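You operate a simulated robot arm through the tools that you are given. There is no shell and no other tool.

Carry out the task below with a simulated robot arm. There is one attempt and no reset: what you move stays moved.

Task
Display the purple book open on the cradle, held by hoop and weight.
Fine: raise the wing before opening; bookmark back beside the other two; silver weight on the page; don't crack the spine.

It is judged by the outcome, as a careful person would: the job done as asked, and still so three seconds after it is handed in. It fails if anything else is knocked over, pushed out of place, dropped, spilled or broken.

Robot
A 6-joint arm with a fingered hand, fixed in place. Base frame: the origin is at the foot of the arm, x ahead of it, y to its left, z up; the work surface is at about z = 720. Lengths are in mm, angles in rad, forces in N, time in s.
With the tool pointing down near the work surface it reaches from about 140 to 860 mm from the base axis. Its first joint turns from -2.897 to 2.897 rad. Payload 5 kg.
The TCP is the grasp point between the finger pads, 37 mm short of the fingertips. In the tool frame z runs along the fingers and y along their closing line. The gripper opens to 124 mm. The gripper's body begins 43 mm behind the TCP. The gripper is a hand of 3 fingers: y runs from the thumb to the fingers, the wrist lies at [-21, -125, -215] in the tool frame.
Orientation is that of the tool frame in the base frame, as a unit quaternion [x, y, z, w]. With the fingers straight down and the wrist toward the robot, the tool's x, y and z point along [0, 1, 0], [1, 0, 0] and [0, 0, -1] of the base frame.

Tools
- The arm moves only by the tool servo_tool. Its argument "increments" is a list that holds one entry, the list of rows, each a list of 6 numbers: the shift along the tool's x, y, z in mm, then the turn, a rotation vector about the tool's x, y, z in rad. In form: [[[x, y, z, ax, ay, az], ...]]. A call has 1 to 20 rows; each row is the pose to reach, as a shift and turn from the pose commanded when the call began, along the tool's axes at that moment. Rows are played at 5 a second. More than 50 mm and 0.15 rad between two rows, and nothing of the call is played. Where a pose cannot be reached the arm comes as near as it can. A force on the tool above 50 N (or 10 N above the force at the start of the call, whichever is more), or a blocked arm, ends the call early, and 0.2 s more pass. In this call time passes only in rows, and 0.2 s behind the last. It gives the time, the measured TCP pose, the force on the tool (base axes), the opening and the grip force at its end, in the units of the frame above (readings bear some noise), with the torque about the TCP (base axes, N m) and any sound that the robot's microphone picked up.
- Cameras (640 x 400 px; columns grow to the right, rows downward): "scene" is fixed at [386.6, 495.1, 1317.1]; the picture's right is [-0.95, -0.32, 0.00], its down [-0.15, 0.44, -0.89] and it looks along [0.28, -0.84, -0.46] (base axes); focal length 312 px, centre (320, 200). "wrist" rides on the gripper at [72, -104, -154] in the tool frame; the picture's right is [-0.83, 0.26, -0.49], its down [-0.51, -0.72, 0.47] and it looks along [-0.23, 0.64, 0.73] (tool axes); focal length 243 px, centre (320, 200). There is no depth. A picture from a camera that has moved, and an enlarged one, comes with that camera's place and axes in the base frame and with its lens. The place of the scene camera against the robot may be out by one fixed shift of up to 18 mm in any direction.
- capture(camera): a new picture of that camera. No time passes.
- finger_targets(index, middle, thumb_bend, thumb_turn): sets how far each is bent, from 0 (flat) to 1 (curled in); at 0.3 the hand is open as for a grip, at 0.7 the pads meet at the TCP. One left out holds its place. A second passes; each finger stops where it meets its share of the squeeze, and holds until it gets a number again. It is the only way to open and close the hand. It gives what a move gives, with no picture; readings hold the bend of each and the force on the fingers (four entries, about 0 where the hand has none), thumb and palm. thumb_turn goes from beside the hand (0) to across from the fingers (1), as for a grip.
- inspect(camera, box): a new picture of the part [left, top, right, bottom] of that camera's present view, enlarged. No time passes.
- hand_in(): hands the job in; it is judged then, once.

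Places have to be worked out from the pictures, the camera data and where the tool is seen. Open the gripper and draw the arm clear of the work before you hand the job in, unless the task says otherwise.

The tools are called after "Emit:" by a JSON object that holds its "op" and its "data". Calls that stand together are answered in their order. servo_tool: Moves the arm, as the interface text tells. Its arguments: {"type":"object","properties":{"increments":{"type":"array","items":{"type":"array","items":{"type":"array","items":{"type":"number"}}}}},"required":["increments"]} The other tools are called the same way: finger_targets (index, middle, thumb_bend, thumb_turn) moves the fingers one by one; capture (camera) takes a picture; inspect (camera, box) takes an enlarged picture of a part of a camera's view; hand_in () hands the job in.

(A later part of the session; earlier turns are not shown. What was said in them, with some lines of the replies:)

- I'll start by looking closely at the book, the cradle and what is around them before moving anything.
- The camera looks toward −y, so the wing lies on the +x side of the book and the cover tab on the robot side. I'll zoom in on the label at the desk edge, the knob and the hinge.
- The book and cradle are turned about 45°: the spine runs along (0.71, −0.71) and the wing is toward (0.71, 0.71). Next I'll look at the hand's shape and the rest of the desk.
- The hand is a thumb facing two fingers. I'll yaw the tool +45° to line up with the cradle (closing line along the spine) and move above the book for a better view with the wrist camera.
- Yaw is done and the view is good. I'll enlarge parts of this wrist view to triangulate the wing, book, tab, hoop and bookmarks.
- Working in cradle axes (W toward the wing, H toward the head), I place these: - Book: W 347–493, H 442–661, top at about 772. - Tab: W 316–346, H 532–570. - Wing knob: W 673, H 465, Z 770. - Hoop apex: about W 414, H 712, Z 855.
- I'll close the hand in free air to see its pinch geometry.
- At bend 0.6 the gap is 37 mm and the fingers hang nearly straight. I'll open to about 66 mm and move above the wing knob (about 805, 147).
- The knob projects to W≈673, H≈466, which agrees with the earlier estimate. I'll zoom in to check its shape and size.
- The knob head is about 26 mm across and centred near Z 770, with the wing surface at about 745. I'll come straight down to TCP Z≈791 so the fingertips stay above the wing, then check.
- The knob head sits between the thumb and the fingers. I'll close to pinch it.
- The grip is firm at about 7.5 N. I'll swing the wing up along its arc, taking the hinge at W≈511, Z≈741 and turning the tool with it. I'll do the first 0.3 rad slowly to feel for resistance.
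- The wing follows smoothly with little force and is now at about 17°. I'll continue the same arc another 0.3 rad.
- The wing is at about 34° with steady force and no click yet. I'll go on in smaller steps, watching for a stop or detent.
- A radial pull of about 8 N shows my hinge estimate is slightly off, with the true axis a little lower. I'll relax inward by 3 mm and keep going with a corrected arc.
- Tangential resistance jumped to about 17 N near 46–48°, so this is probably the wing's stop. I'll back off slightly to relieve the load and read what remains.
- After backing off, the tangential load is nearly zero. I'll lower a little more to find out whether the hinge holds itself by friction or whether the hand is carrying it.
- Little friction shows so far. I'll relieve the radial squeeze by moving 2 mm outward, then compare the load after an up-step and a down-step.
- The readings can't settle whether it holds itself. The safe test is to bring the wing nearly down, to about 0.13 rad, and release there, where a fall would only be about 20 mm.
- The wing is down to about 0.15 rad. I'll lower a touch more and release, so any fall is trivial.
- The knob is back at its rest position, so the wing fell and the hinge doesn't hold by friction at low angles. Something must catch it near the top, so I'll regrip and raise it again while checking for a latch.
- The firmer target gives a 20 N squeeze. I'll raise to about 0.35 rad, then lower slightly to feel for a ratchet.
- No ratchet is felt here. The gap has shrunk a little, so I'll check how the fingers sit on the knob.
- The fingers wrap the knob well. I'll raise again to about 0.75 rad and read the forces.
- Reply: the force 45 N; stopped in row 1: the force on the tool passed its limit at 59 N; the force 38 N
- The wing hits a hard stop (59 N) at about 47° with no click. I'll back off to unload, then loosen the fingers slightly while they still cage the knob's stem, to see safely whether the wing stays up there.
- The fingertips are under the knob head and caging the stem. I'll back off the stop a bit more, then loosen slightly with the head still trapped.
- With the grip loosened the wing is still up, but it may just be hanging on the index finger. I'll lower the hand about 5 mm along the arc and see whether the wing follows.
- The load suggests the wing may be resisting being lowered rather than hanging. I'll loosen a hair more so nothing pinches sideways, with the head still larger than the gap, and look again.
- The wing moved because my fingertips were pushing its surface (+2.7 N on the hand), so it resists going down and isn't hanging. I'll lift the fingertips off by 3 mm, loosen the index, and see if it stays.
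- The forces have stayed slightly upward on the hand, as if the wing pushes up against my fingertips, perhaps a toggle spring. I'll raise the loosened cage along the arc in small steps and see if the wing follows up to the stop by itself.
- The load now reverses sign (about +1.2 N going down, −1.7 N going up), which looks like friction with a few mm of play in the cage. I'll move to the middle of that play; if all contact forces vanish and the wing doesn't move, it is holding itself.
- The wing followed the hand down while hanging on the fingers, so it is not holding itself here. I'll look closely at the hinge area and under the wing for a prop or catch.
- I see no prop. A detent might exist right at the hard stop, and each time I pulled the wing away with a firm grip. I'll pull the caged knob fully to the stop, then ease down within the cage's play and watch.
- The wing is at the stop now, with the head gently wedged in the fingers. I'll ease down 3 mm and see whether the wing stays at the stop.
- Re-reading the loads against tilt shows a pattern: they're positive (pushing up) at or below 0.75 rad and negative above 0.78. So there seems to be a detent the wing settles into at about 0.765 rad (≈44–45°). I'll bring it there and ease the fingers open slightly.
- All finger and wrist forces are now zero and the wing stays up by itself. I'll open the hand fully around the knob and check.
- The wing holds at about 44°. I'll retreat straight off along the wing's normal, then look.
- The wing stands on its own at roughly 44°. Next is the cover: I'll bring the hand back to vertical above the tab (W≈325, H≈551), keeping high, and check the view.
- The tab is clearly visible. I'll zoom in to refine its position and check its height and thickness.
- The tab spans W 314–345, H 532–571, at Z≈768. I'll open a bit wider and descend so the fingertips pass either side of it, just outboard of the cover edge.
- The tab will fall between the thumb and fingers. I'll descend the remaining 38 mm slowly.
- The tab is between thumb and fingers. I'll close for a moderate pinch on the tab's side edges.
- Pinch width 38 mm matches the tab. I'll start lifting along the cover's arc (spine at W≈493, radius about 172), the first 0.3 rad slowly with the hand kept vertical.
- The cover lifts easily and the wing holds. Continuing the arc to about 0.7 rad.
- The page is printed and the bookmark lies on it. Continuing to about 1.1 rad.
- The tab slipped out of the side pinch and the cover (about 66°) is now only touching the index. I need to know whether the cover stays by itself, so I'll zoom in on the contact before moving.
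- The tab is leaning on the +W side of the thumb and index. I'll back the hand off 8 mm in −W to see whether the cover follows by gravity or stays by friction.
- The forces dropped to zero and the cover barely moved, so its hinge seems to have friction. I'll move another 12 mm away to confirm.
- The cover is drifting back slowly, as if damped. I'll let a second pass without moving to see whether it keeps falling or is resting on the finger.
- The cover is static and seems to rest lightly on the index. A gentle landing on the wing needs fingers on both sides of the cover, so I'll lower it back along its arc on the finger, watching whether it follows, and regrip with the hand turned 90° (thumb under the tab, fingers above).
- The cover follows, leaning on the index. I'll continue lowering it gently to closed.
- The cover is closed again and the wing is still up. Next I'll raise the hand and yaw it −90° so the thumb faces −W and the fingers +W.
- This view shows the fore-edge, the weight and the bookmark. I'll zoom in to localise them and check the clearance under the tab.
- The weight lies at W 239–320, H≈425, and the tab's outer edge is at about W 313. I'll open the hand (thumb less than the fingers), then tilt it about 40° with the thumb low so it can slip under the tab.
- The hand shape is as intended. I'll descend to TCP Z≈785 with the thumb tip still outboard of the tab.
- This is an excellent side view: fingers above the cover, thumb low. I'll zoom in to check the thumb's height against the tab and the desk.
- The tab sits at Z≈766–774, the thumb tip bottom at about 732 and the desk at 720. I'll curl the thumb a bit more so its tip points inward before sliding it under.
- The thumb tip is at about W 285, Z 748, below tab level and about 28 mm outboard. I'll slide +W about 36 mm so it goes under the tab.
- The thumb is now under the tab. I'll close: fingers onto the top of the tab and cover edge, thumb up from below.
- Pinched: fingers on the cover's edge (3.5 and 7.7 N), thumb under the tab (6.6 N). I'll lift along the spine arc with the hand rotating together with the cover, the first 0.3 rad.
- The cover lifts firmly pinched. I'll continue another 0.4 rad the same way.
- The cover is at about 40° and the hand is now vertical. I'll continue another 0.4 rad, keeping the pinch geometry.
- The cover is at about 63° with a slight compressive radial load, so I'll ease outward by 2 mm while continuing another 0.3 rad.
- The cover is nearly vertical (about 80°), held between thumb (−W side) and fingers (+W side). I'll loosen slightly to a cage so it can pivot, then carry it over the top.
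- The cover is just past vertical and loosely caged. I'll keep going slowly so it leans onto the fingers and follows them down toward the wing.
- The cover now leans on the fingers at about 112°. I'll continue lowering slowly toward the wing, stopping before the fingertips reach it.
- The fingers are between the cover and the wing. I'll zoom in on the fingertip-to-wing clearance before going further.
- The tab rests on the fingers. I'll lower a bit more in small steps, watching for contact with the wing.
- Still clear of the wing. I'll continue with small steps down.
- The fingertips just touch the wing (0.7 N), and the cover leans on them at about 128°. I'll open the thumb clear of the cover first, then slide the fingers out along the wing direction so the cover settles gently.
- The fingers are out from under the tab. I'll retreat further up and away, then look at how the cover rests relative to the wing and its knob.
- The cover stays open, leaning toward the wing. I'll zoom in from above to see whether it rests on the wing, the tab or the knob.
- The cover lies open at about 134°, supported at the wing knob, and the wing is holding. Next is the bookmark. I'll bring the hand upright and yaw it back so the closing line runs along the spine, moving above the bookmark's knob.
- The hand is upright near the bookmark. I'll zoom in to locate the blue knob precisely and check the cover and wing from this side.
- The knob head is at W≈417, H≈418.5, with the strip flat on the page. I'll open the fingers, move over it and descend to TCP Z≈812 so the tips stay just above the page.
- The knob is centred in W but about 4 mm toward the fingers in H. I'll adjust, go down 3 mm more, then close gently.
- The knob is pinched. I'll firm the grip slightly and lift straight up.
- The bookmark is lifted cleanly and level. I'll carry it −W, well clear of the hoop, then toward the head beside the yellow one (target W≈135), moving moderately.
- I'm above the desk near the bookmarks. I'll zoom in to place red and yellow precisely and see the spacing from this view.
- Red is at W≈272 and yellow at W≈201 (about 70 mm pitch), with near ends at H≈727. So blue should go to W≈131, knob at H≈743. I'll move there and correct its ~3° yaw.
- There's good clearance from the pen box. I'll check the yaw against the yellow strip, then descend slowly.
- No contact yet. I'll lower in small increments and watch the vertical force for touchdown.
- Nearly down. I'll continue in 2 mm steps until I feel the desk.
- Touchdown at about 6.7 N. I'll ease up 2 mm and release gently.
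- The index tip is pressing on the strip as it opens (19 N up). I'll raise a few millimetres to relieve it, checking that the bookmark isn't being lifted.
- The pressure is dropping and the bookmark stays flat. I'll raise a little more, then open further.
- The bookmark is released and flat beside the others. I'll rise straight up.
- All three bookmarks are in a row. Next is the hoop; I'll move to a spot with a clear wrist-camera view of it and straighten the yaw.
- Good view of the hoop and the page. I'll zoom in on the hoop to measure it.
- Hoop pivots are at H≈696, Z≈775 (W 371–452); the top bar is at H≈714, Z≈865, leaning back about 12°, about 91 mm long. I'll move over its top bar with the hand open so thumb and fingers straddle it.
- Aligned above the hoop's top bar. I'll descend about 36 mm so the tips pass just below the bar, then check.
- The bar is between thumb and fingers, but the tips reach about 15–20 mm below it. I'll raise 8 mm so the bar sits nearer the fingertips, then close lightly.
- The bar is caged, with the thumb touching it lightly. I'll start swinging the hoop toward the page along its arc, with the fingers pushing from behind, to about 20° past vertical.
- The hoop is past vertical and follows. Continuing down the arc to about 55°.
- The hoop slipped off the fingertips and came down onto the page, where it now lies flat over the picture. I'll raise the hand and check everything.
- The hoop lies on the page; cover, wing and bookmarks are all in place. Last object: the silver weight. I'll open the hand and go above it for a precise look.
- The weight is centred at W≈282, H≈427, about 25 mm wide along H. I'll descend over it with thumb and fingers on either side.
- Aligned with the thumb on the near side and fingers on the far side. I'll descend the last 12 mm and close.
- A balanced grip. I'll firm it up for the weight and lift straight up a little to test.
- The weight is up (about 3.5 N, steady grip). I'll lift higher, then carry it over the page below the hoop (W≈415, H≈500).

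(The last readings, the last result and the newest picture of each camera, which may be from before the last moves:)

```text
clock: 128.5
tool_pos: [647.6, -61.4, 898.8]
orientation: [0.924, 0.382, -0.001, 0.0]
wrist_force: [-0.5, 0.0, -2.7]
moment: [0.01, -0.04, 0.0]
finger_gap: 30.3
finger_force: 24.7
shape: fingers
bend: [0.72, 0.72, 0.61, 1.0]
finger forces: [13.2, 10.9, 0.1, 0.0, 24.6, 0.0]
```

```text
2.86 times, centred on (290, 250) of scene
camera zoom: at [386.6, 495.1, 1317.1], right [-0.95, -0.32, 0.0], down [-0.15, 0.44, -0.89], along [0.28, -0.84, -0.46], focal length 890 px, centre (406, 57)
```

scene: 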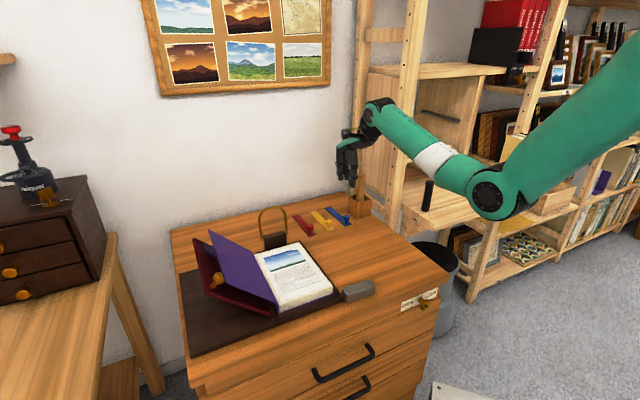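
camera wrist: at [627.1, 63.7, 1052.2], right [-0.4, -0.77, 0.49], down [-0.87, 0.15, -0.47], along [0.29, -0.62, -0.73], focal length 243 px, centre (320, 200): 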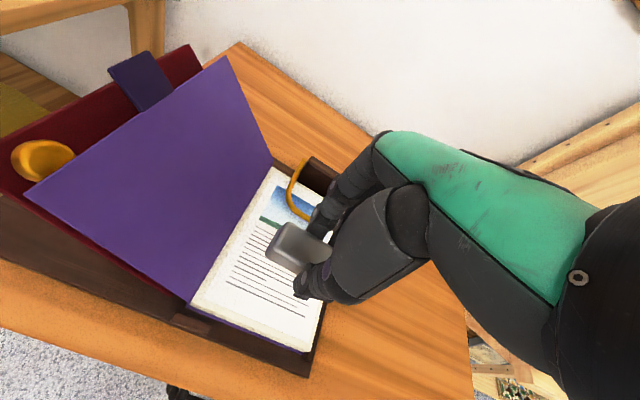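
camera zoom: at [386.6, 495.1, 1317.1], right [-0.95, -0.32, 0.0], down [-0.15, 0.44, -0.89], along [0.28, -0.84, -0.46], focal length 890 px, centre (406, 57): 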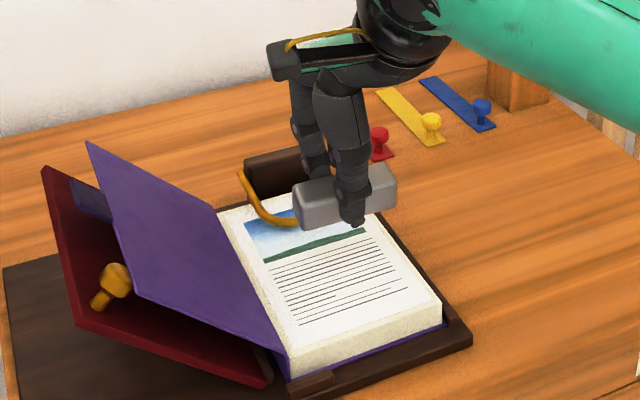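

It's over the page at W≈414, H≈501. I'll descend, then touch down in small steps.

Emit:
{"op": "servo_tool", "data": {"increments": [[[0, 0, 15, 0, 0, 0], [0, 0, 30, 0, 0, 0], [0, 0, 45, 0, 0, 0], [0, 0, 58, 0, 0, 0], [0, 0, 68, 0, 0, 0], [0, 0, 74, 0, 0, 0]]]}}

Emit:
{"op": "inspect", "data": {"camera": "scene", "box": [250, 220, 350, 300]}}

Emit:
{"op": "servo_tool", "data": {"increments": [[[0, 0, 2, 0, 0, 0], [0, 0, 4, 0, 0, 0]]]}}

Emit:
{"op": "servo_tool", "data": {"increments": [[[0, 0, 1.5, 0, 0, 0], [0, 0, 3, 0, 0, 0]]]}}

```text
clock: 129.9
tool_pos: [647.5, -61.2, 823.9]
orientation: [0.924, 0.383, -0.001, 0.0]
wrist_force: [-0.2, 0.2, -3.8]
moment: [-0.03, -0.03, -0.02]
finger_gap: 30.8
finger_force: 24.6
shape: fingers
bend: [0.72, 0.72, 0.61, 1.0]
finger forces: [13.2, 10.9, 0.0, 0.0, 24.7, 0.0]
```

```text
5.00 times, centred on (300, 260) of scene
camera zoom: at [386.6, 495.1, 1317.1], right [-0.95, -0.32, 0.0], down [-0.15, 0.44, -0.89], along [0.28, -0.84, -0.46], focal length 1558 px, centre (420, -100)
```

zoom: 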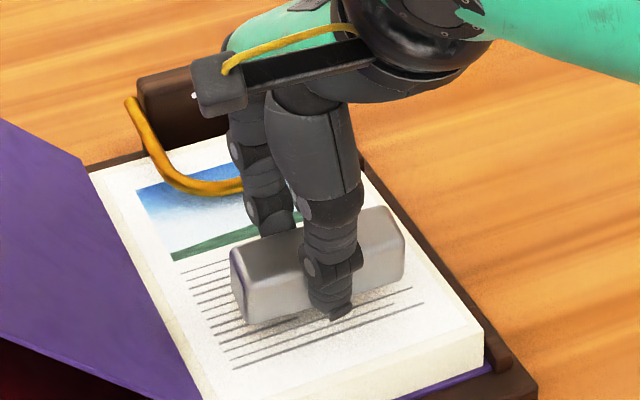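

```text
clock: 130.5
tool_pos: [649.6, -61.2, 820.0]
orientation: [0.924, 0.382, -0.001, -0.001]
wrist_force: [-0.1, -0.4, -3.9]
moment: [0.0, -0.04, -0.01]
finger_gap: 30.5
finger_force: 24.5
shape: fingers
bend: [0.72, 0.72, 0.61, 1.0]
finger forces: [13.2, 10.9, 0.1, 0.0, 24.7, 0.0]
```

```text
clock: 131.1
tool_pos: [647.4, -61.5, 817.2]
orientation: [0.924, 0.381, 0.0, -0.001]
wrist_force: [0.5, -0.5, -3.7]
moment: [-0.02, 0.0, -0.03]
finger_gap: 30.6
finger_force: 24.4
shape: fingers
bend: [0.72, 0.72, 0.61, 1.0]
finger forces: [13.2, 10.9, 0.0, 0.0, 24.7, 0.0]
```

The weight is still fully carried (−3.7 N). I'll continue in small steps until the page takes it.

Emit:
{"op": "servo_tool", "data": {"increments": [[[0, 0, 1, 0, 0, 0], [0, 0, 2, 0, 0, 0]]]}}

Emit:
{"op": "servo_tool", "data": {"increments": [[[0, 0, 1, 0, 0, 0], [0, 0, 2, 0, 0, 0]]]}}

Emit:
{"op": "servo_tool", "data": {"increments": [[[0, 0, 1, 0, 0, 0], [0, 0, 2, 0, 0, 0]]]}}

```text
clock: 131.7
tool_pos: [649.5, -62.1, 814.7]
orientation: [0.924, 0.382, 0.0, -0.002]
wrist_force: [-0.6, 0.5, -3.7]
moment: [0.01, -0.01, -0.01]
finger_gap: 30.4
finger_force: 24.6
shape: fingers
bend: [0.72, 0.72, 0.61, 1.0]
finger forces: [13.3, 10.9, 0.0, 0.0, 24.7, 0.0]
```

```text
clock: 132.3
tool_pos: [647.8, -61.8, 813.0]
orientation: [0.924, 0.382, 0.0, -0.001]
wrist_force: [0.7, -0.3, -3.7]
moment: [0.01, 0.01, 0.0]
finger_gap: 30.7
finger_force: 24.6
shape: fingers
bend: [0.72, 0.72, 0.61, 1.0]
finger forces: [13.3, 11.0, 0.1, 0.1, 24.7, 0.0]
```

```text
clock: 132.9
tool_pos: [647.4, -60.1, 812.7]
orientation: [0.924, 0.382, 0.001, -0.001]
wrist_force: [0.5, 0.2, -3.1]
moment: [0.03, -0.02, -0.01]
finger_gap: 30.5
finger_force: 24.2
shape: fingers
bend: [0.72, 0.72, 0.61, 1.0]
finger forces: [13.2, 11.0, 0.1, 0.1, 24.7, 0.1]
```

The load is starting to ease (−3.1 N). A few more millimetres.

Emit:
{"op": "servo_tool", "data": {"increments": [[[0, 0, 1, 0, 0, 0], [0, 0, 1.5, 0, 0, 0]]]}}

Emit:
{"op": "servo_tool", "data": {"increments": [[[0, 0, 1, 0, 0, 0], [0, 0, 1.5, 0, 0, 0]]]}}

Emit:
{"op": "inspect", "data": {"camera": "scene", "box": [250, 220, 350, 300]}}

```text
clock: 133.5
tool_pos: [647.7, -60.4, 810.1]
orientation: [0.924, 0.382, 0.001, -0.001]
wrist_force: [-0.1, -0.4, -3.2]
moment: [0.01, -0.01, -0.01]
finger_gap: 30.3
finger_force: 24.3
shape: fingers
bend: [0.72, 0.72, 0.61, 1.0]
finger forces: [13.3, 10.9, 0.0, 0.1, 24.6, 0.0]
```

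```text
clock: 134.1
tool_pos: [649.4, -60.7, 809.4]
orientation: [0.924, 0.382, 0.001, -0.001]
wrist_force: [-0.1, -0.8, -1.9]
moment: [0.04, -0.05, 0.07]
finger_gap: 30.3
finger_force: 24.8
shape: fingers
bend: [0.72, 0.72, 0.61, 1.0]
finger forces: [14.1, 10.6, 0.1, 0.1, 24.7, 0.0]
```

```text
5.00 times, centred on (300, 260) of scene
camera zoom: at [386.6, 495.1, 1317.1], right [-0.95, -0.32, 0.0], down [-0.15, 0.44, -0.89], along [0.28, -0.84, -0.46], focal length 1558 px, centre (420, -100)
```

zoom: 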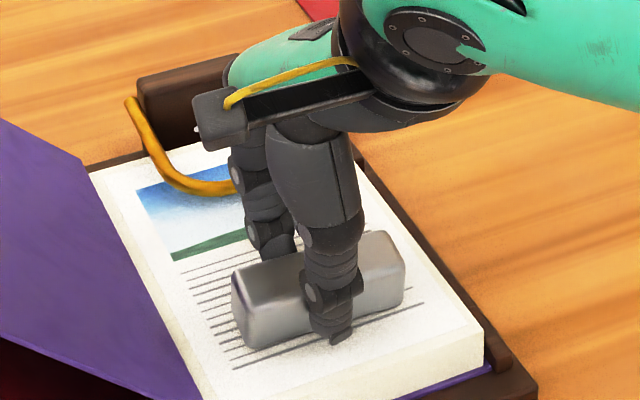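

Contact has begun (−1.9 N). One more millimetre, then a gentle, staged release.

Emit:
{"op": "servo_tool", "data": {"increments": [[[0, 0, 1, 0, 0, 0], [0, 0, 1.5, 0, 0, 0]]]}}

Emit:
{"op": "servo_tool", "data": {"increments": [[[0, 0, 0.8, 0, 0, 0], [0, 0, 0.8, 0, 0, 0]]]}}

```text
clock: 134.7
tool_pos: [648.3, -59.9, 809.4]
orientation: [0.925, 0.381, 0.001, 0.0]
wrist_force: [-1.1, -1.1, 4.9]
moment: [0.12, 0.07, 0.03]
finger_gap: 30.2
finger_force: 24.9
shape: fingers
bend: [0.72, 0.72, 0.61, 1.0]
finger forces: [14.6, 10.9, 0.0, 0.0, 24.5, 0.0]
```

```text
clock: 135.3
tool_pos: [649.5, -60.9, 807.8]
orientation: [0.924, 0.382, 0.001, 0.0]
wrist_force: [-0.3, -3.4, 11.9]
moment: [0.08, 0.12, -0.01]
finger_gap: 30.6
finger_force: 26.2
shape: fingers
bend: [0.73, 0.72, 0.61, 1.0]
finger forces: [15.6, 12.1, 0.0, 0.0, 24.1, 0.0]
```

It's now firmly seated. I'll back off the push, loosen slightly, then check.

Emit:
{"op": "servo_tool", "data": {"increments": [[[0, 0, -1, 0, 0, 0], [0, 0, -1.3, 0, 0, 0]]]}}

Emit:
{"op": "finger_targets", "data": {"index": 0.66, "middle": 0.66, "thumb_bend": 0.61}}

Emit:
{"op": "inspect", "data": {"camera": "scene", "box": [250, 220, 350, 300]}}

```text
clock: 135.9
tool_pos: [648.0, -60.3, 808.5]
orientation: [0.924, 0.383, 0.001, -0.001]
wrist_force: [1.9, -2.0, 7.6]
moment: [0.07, -0.01, 0.03]
finger_gap: 30.3
finger_force: 26.1
shape: fingers
bend: [0.73, 0.72, 0.61, 1.0]
finger forces: [15.3, 12.1, 0.0, 0.0, 24.2, 0.0]
```

```text
clock: 136.9
tool_pos: [648.2, -61.2, 808.2]
orientation: [0.924, 0.383, 0.001, -0.002]
wrist_force: [-0.6, 1.9, 2.3]
moment: [0.07, 0.03, -0.01]
finger_gap: 33.1
finger_force: 3.1
shape: fingers
bend: [0.65, 0.65, 0.59, 1.0]
finger forces: [1.4, 1.2, 0.1, 0.1, 4.4, 0.0]
```

```text
5.00 times, centred on (300, 260) of scene
camera zoom: at [386.6, 495.1, 1317.1], right [-0.95, -0.32, 0.0], down [-0.15, 0.44, -0.89], along [0.28, -0.84, -0.46], focal length 1558 px, centre (420, -100)
```

zoom: 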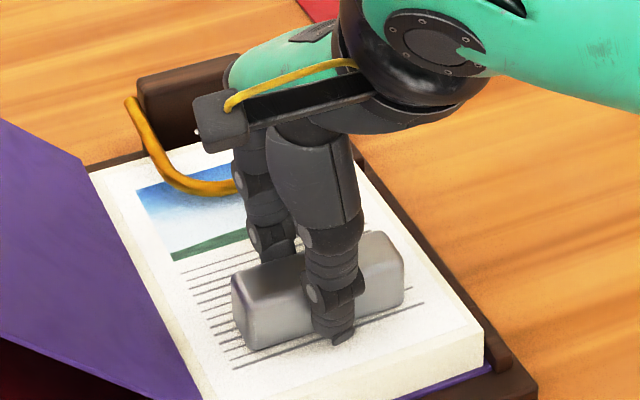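

The grip is nearly released and the weight sits flat. I'll open a little more.

Emit:
{"op": "finger_targets", "data": {"index": 0.61, "middle": 0.61, "thumb_bend": 0.56}}

Emit:
{"op": "servo_tool", "data": {"increments": [[[0, 0, -3, 0, 0, 0], [0, 0, -6, 0, 0, 0]]]}}

Emit:
{"op": "finger_targets", "data": {"index": 0.53, "middle": 0.53, "thumb_bend": 0.52}}

Emit:
{"op": "inspect", "data": {"camera": "scene", "box": [250, 220, 350, 300]}}

```text
clock: 137.9
tool_pos: [648.6, -59.7, 808.0]
orientation: [0.924, 0.382, 0.0, -0.001]
wrist_force: [0.0, -0.4, -1.1]
moment: [0.01, 0.01, 0.0]
finger_gap: 40.8
finger_force: 0.1
shape: fingers
bend: [0.61, 0.61, 0.56, 1.0]
finger forces: [0.0, 0.0, 0.1, 0.0, 0.1, 0.0]
```

```text
clock: 138.5
tool_pos: [648.3, -60.3, 813.5]
orientation: [0.924, 0.382, 0.0, -0.001]
wrist_force: [0.4, 0.4, -0.2]
moment: [-0.02, -0.01, 0.0]
finger_gap: 41.0
finger_force: 0.2
shape: fingers
bend: [0.61, 0.61, 0.56, 1.0]
finger forces: [0.0, 0.0, 0.1, 0.0, 0.2, 0.1]
```

```text
clock: 139.5
tool_pos: [647.5, -60.3, 814.2]
orientation: [0.924, 0.382, 0.001, -0.001]
wrist_force: [-0.1, 0.4, -0.3]
moment: [0.03, 0.03, 0.03]
finger_gap: 58.8
finger_force: 0.1
shape: fingers
bend: [0.53, 0.53, 0.52, 1.0]
finger forces: [0.0, 0.1, 0.1, 0.0, 0.1, 0.1]
```

```text
5.00 times, centred on (300, 260) of scene
camera zoom: at [386.6, 495.1, 1317.1], right [-0.95, -0.32, 0.0], down [-0.15, 0.44, -0.89], along [0.28, -0.84, -0.46], focal length 1558 px, centre (420, -100)
```

zoom: 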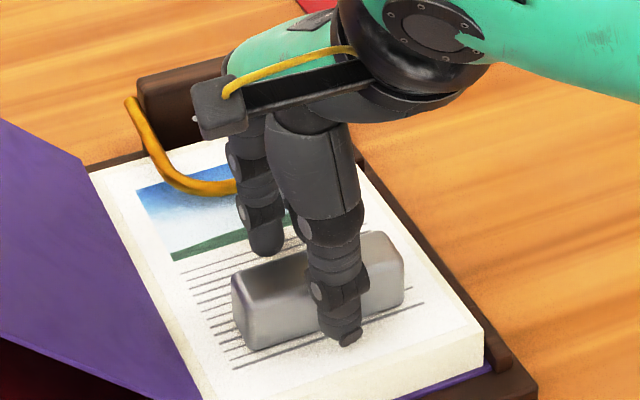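

The weight is free and sitting on the page. I'll rise straight up and look at the whole arrangement.

Emit:
{"op": "servo_tool", "data": {"increments": [[[0, 0, -12, 0, 0, 0], [0, 0, -30, 0, 0, 0], [0, 0, -55, 0, 0, 0], [0, 0, -90, 0, 0, 0], [0, 0, -130, 0, 0, 0], [0, 0, -175, 0, 0, 0]]]}}

Emit:
{"op": "capture", "data": {"camera": "scene"}}

Emit:
{"op": "inspect", "data": {"camera": "scene", "box": [180, 195, 350, 325]}}

Emit:
{"op": "capture", "data": {"camera": "wrist"}}

```text
clock: 140.9
tool_pos: [650.8, -61.6, 989.2]
orientation: [0.924, 0.382, 0.0, 0.0]
wrist_force: [-0.6, -0.7, -0.1]
moment: [-0.01, 0.02, 0.02]
finger_gap: 59.3
finger_force: 0.1
shape: fingers
bend: [0.53, 0.53, 0.52, 1.0]
finger forces: [0.0, 0.0, 0.0, 0.0, 0.0, 0.0]
```

```text
taken
```

scene: 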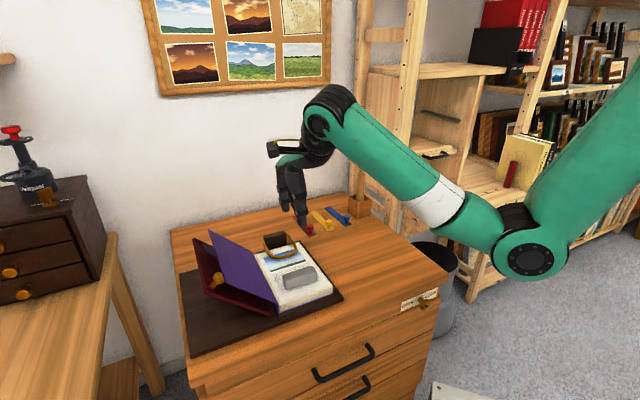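

```text
3.08 times, centred on (265, 260) of scene
camera zoom: at [386.6, 495.1, 1317.1], right [-0.95, -0.32, 0.0], down [-0.15, 0.44, -0.89], along [0.28, -0.84, -0.46], focal length 959 px, centre (489, 15)
```

zoom: 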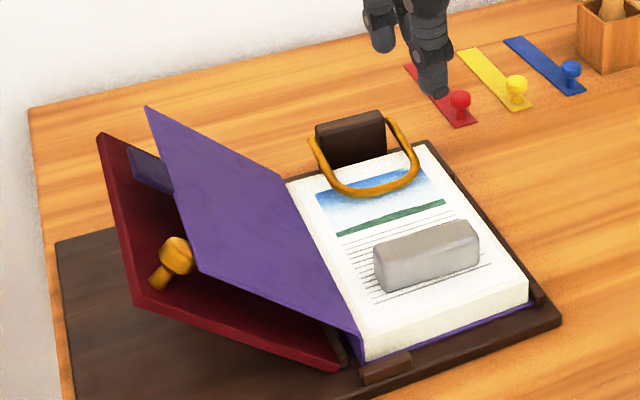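

```text
taken
camera wrist: at [628.7, 62.8, 1144.0], right [-0.4, -0.77, 0.49], down [-0.87, 0.15, -0.47], along [0.29, -0.62, -0.73], focal length 243 px, centre (320, 200)
```

wrist: 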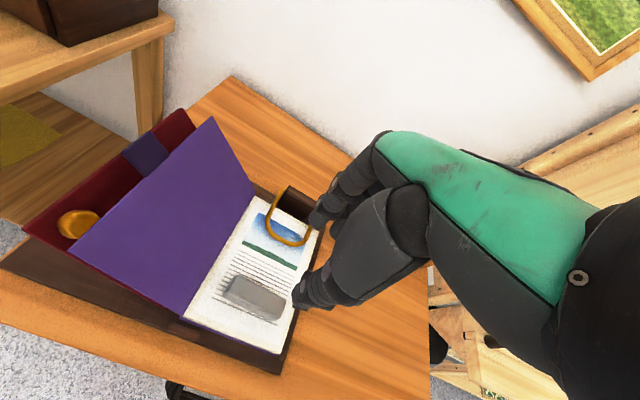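

Everything looks in place. I'll zoom in to verify that the hoop really rests on the page and how the cover meets the wing.

Emit:
{"op": "inspect", "data": {"camera": "scene", "box": [255, 225, 315, 275]}}

Emit:
{"op": "inspect", "data": {"camera": "scene", "box": [200, 225, 270, 295]}}

Emit:
{"op": "inspect", "data": {"camera": "wrist", "box": [50, 100, 330, 340]}}

```text
8.00 times, centred on (285, 250) of scene
camera zoom: at [386.6, 495.1, 1317.1], right [-0.95, -0.32, 0.0], down [-0.15, 0.44, -0.89], along [0.28, -0.84, -0.46], focal length 2493 px, centre (600, -200)
```

zoom: 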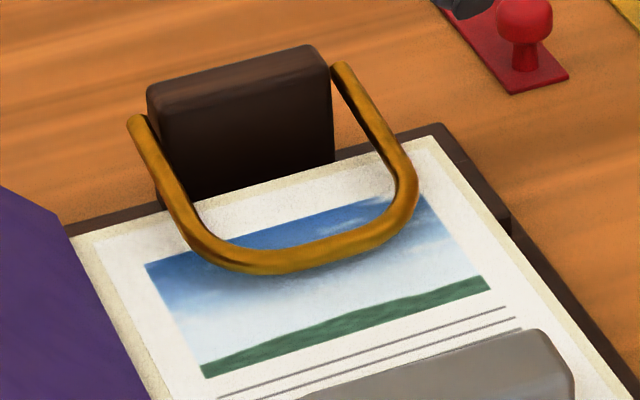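

```text
5.71 times, centred on (235, 260) of scene
camera zoom: at [386.6, 495.1, 1317.1], right [-0.95, -0.32, 0.0], down [-0.15, 0.44, -0.89], along [0.28, -0.84, -0.46], focal length 1780 px, centre (806, -143)
```

zoom: 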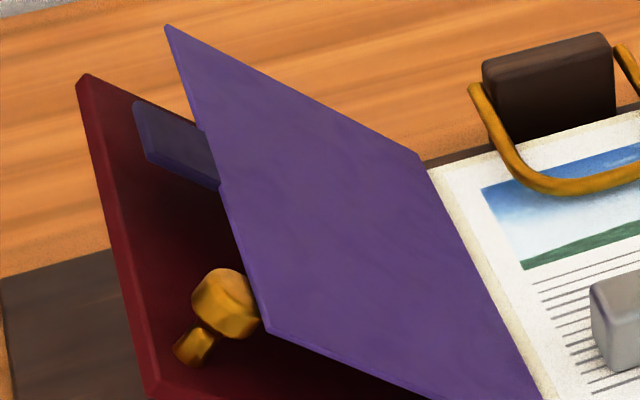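

```text
1.67 times, centred on (190, 220) of wrist
camera zoom: at [628.7, 62.8, 1144.0], right [-0.4, -0.77, 0.49], down [-0.87, 0.15, -0.47], along [0.29, -0.62, -0.73], focal length 404 px, centre (537, 167)
```

zoom: 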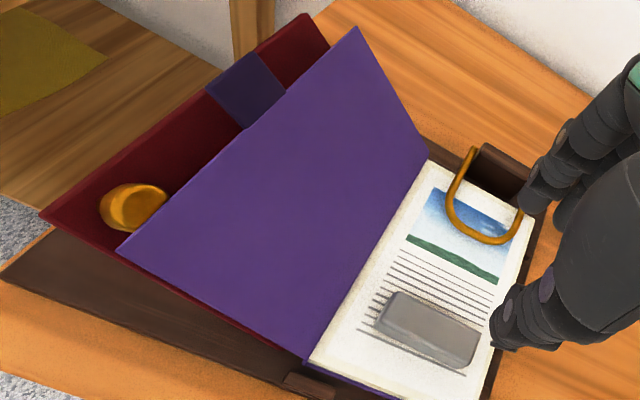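

The hoop appears to lie on the picture. I'll take a closer wrist zoom to be sure it touches the page and isn't hanging.

Emit:
{"op": "inspect", "data": {"camera": "wrist", "box": [230, 170, 330, 260]}}

```text
4.44 times, centred on (280, 215) of wrist
camera zoom: at [628.7, 62.8, 1144.0], right [-0.4, -0.77, 0.49], down [-0.87, 0.15, -0.47], along [0.29, -0.62, -0.73], focal length 1078 px, centre (498, 133)
```

zoom: 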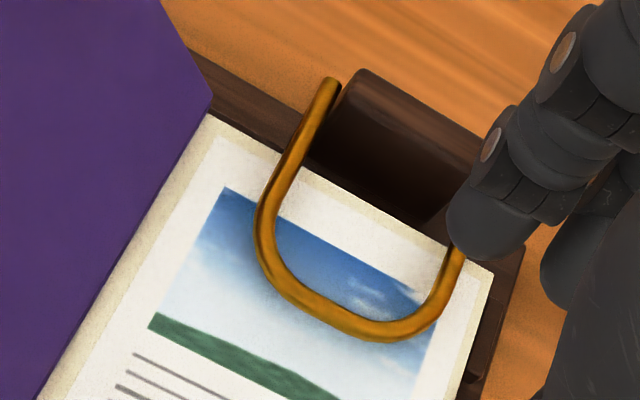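

Geometry checks out: the hoop lies flat on the page (bar at H≈605), the weight rests below it, and the wing angle is unchanged. I'll open the hand fully and draw the arm well clear.

Emit:
{"op": "finger_targets", "data": {"index": 0.3, "middle": 0.3, "thumb_bend": 0.3, "thumb_turn": 1.0}}

Emit:
{"op": "servo_tool", "data": {"increments": [[[0, 0, -40, 0, 0, 0], [-10, -5, -80, 0, 0, 0], [-40, -20, -105, 0, 0, 0], [-75, -40, -125, 0, 0, 0], [-110, -60, -145, 0, 0, 0], [-145, -80, -160, 0, 0, 0], [-180, -95, -170, 0, 0, 0]]]}}

Emit:
{"op": "capture", "data": {"camera": "scene"}}

Emit:
{"op": "inspect", "data": {"camera": "scene", "box": [170, 190, 390, 340]}}

Emit:
{"op": "capture", "data": {"camera": "wrist"}}

```text
clock: 141.9
tool_pos: [649.9, -62.2, 989.5]
orientation: [0.924, 0.382, 0.001, -0.001]
wrist_force: [0.1, -0.8, 0.1]
moment: [0.01, -0.02, -0.01]
finger_gap: 128.2
finger_force: 0.2
shape: fingers
bend: [0.3, 0.3, 0.3, 0.98]
finger forces: [0.0, 0.0, 0.0, 0.1, 0.0, 0.1]
```

```text
clock: 143.5
tool_pos: [483.8, -130.7, 1086.6]
orientation: [0.924, 0.382, 0.003, 0.003]
wrist_force: [0.0, 0.0, -0.1]
moment: [-0.02, -0.03, -0.01]
finger_gap: 128.2
finger_force: 0.0
shape: fingers
bend: [0.3, 0.3, 0.3, 0.98]
finger forces: [0.0, 0.0, 0.0, 0.1, 0.0, 0.0]
out of reach, approached as far as the arm can: row 4, 5, 6, 7
```

```text
taken
```

scene: 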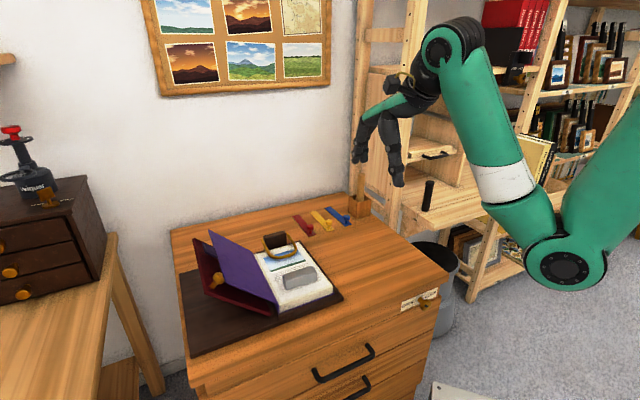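

```text
2.67 times, centred on (280, 265) of scene
camera zoom: at [386.6, 495.1, 1317.1], right [-0.95, -0.32, 0.0], down [-0.15, 0.44, -0.89], along [0.28, -0.84, -0.46], focal length 831 px, centre (427, 27)
```

zoom: 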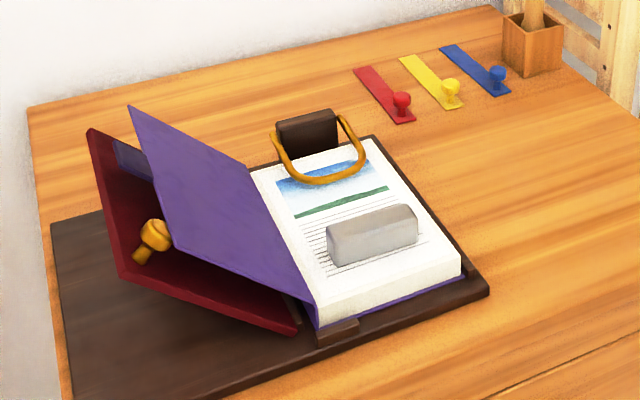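

```text
taken
camera wrist: at [461.4, -5.1, 1240.5], right [-0.41, -0.77, 0.49], down [-0.86, 0.15, -0.48], along [0.29, -0.62, -0.73], focal length 243 px, centre (320, 200)
```

wrist: 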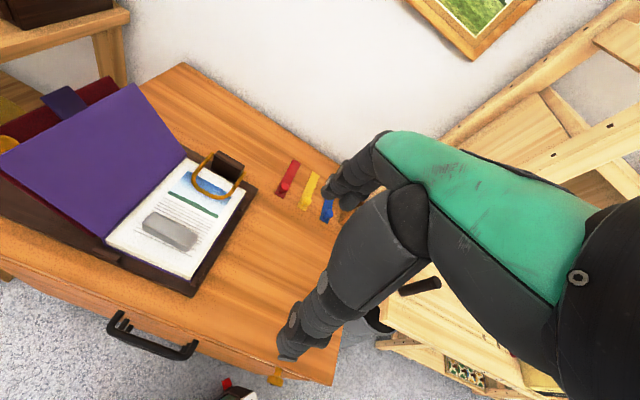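

The final check shows:
- **Book:** open on the raised wing.
- **Hoop:** lying over the page.
- **Weight:** the silver weight is on the page.
- **Bookmark:** the blue one is in line beside the red and yellow.
- **Arm:** the hand is empty and clear of the work.

Nothing else has moved, so I'm handing it in.

Emit:
{"op": "hand_in", "data": {}}

```text
The job is handed in.
```

I handed the job in with the purple book open on the cradle. The last pictures show everything in place and the arm clear.

- **Wing:** I raised it before opening the book, and it holds by itself at about 44°. On the way I had to lower it once, and it dropped the last 15 mm or so back onto the cradle.
- **Cover:** it stays open at about 134°, and no cracking sound was picked up. It appears to rest on the wing's brass knob rather than flat against the wing. My first grip slipped, so I lowered the cover closed gently and opened it again.
- **Bookmark:** the blue one lies flat next to the yellow, in line with the other two at the same spacing.
- **Hoop:** it lies flat over the page. It slipped off my fingertips on the way down and fell the last part onto the page by itself.
- **Weight:** the silver weight sits on the page below the hoop.

I didn't see anything else on the desk knocked or moved.
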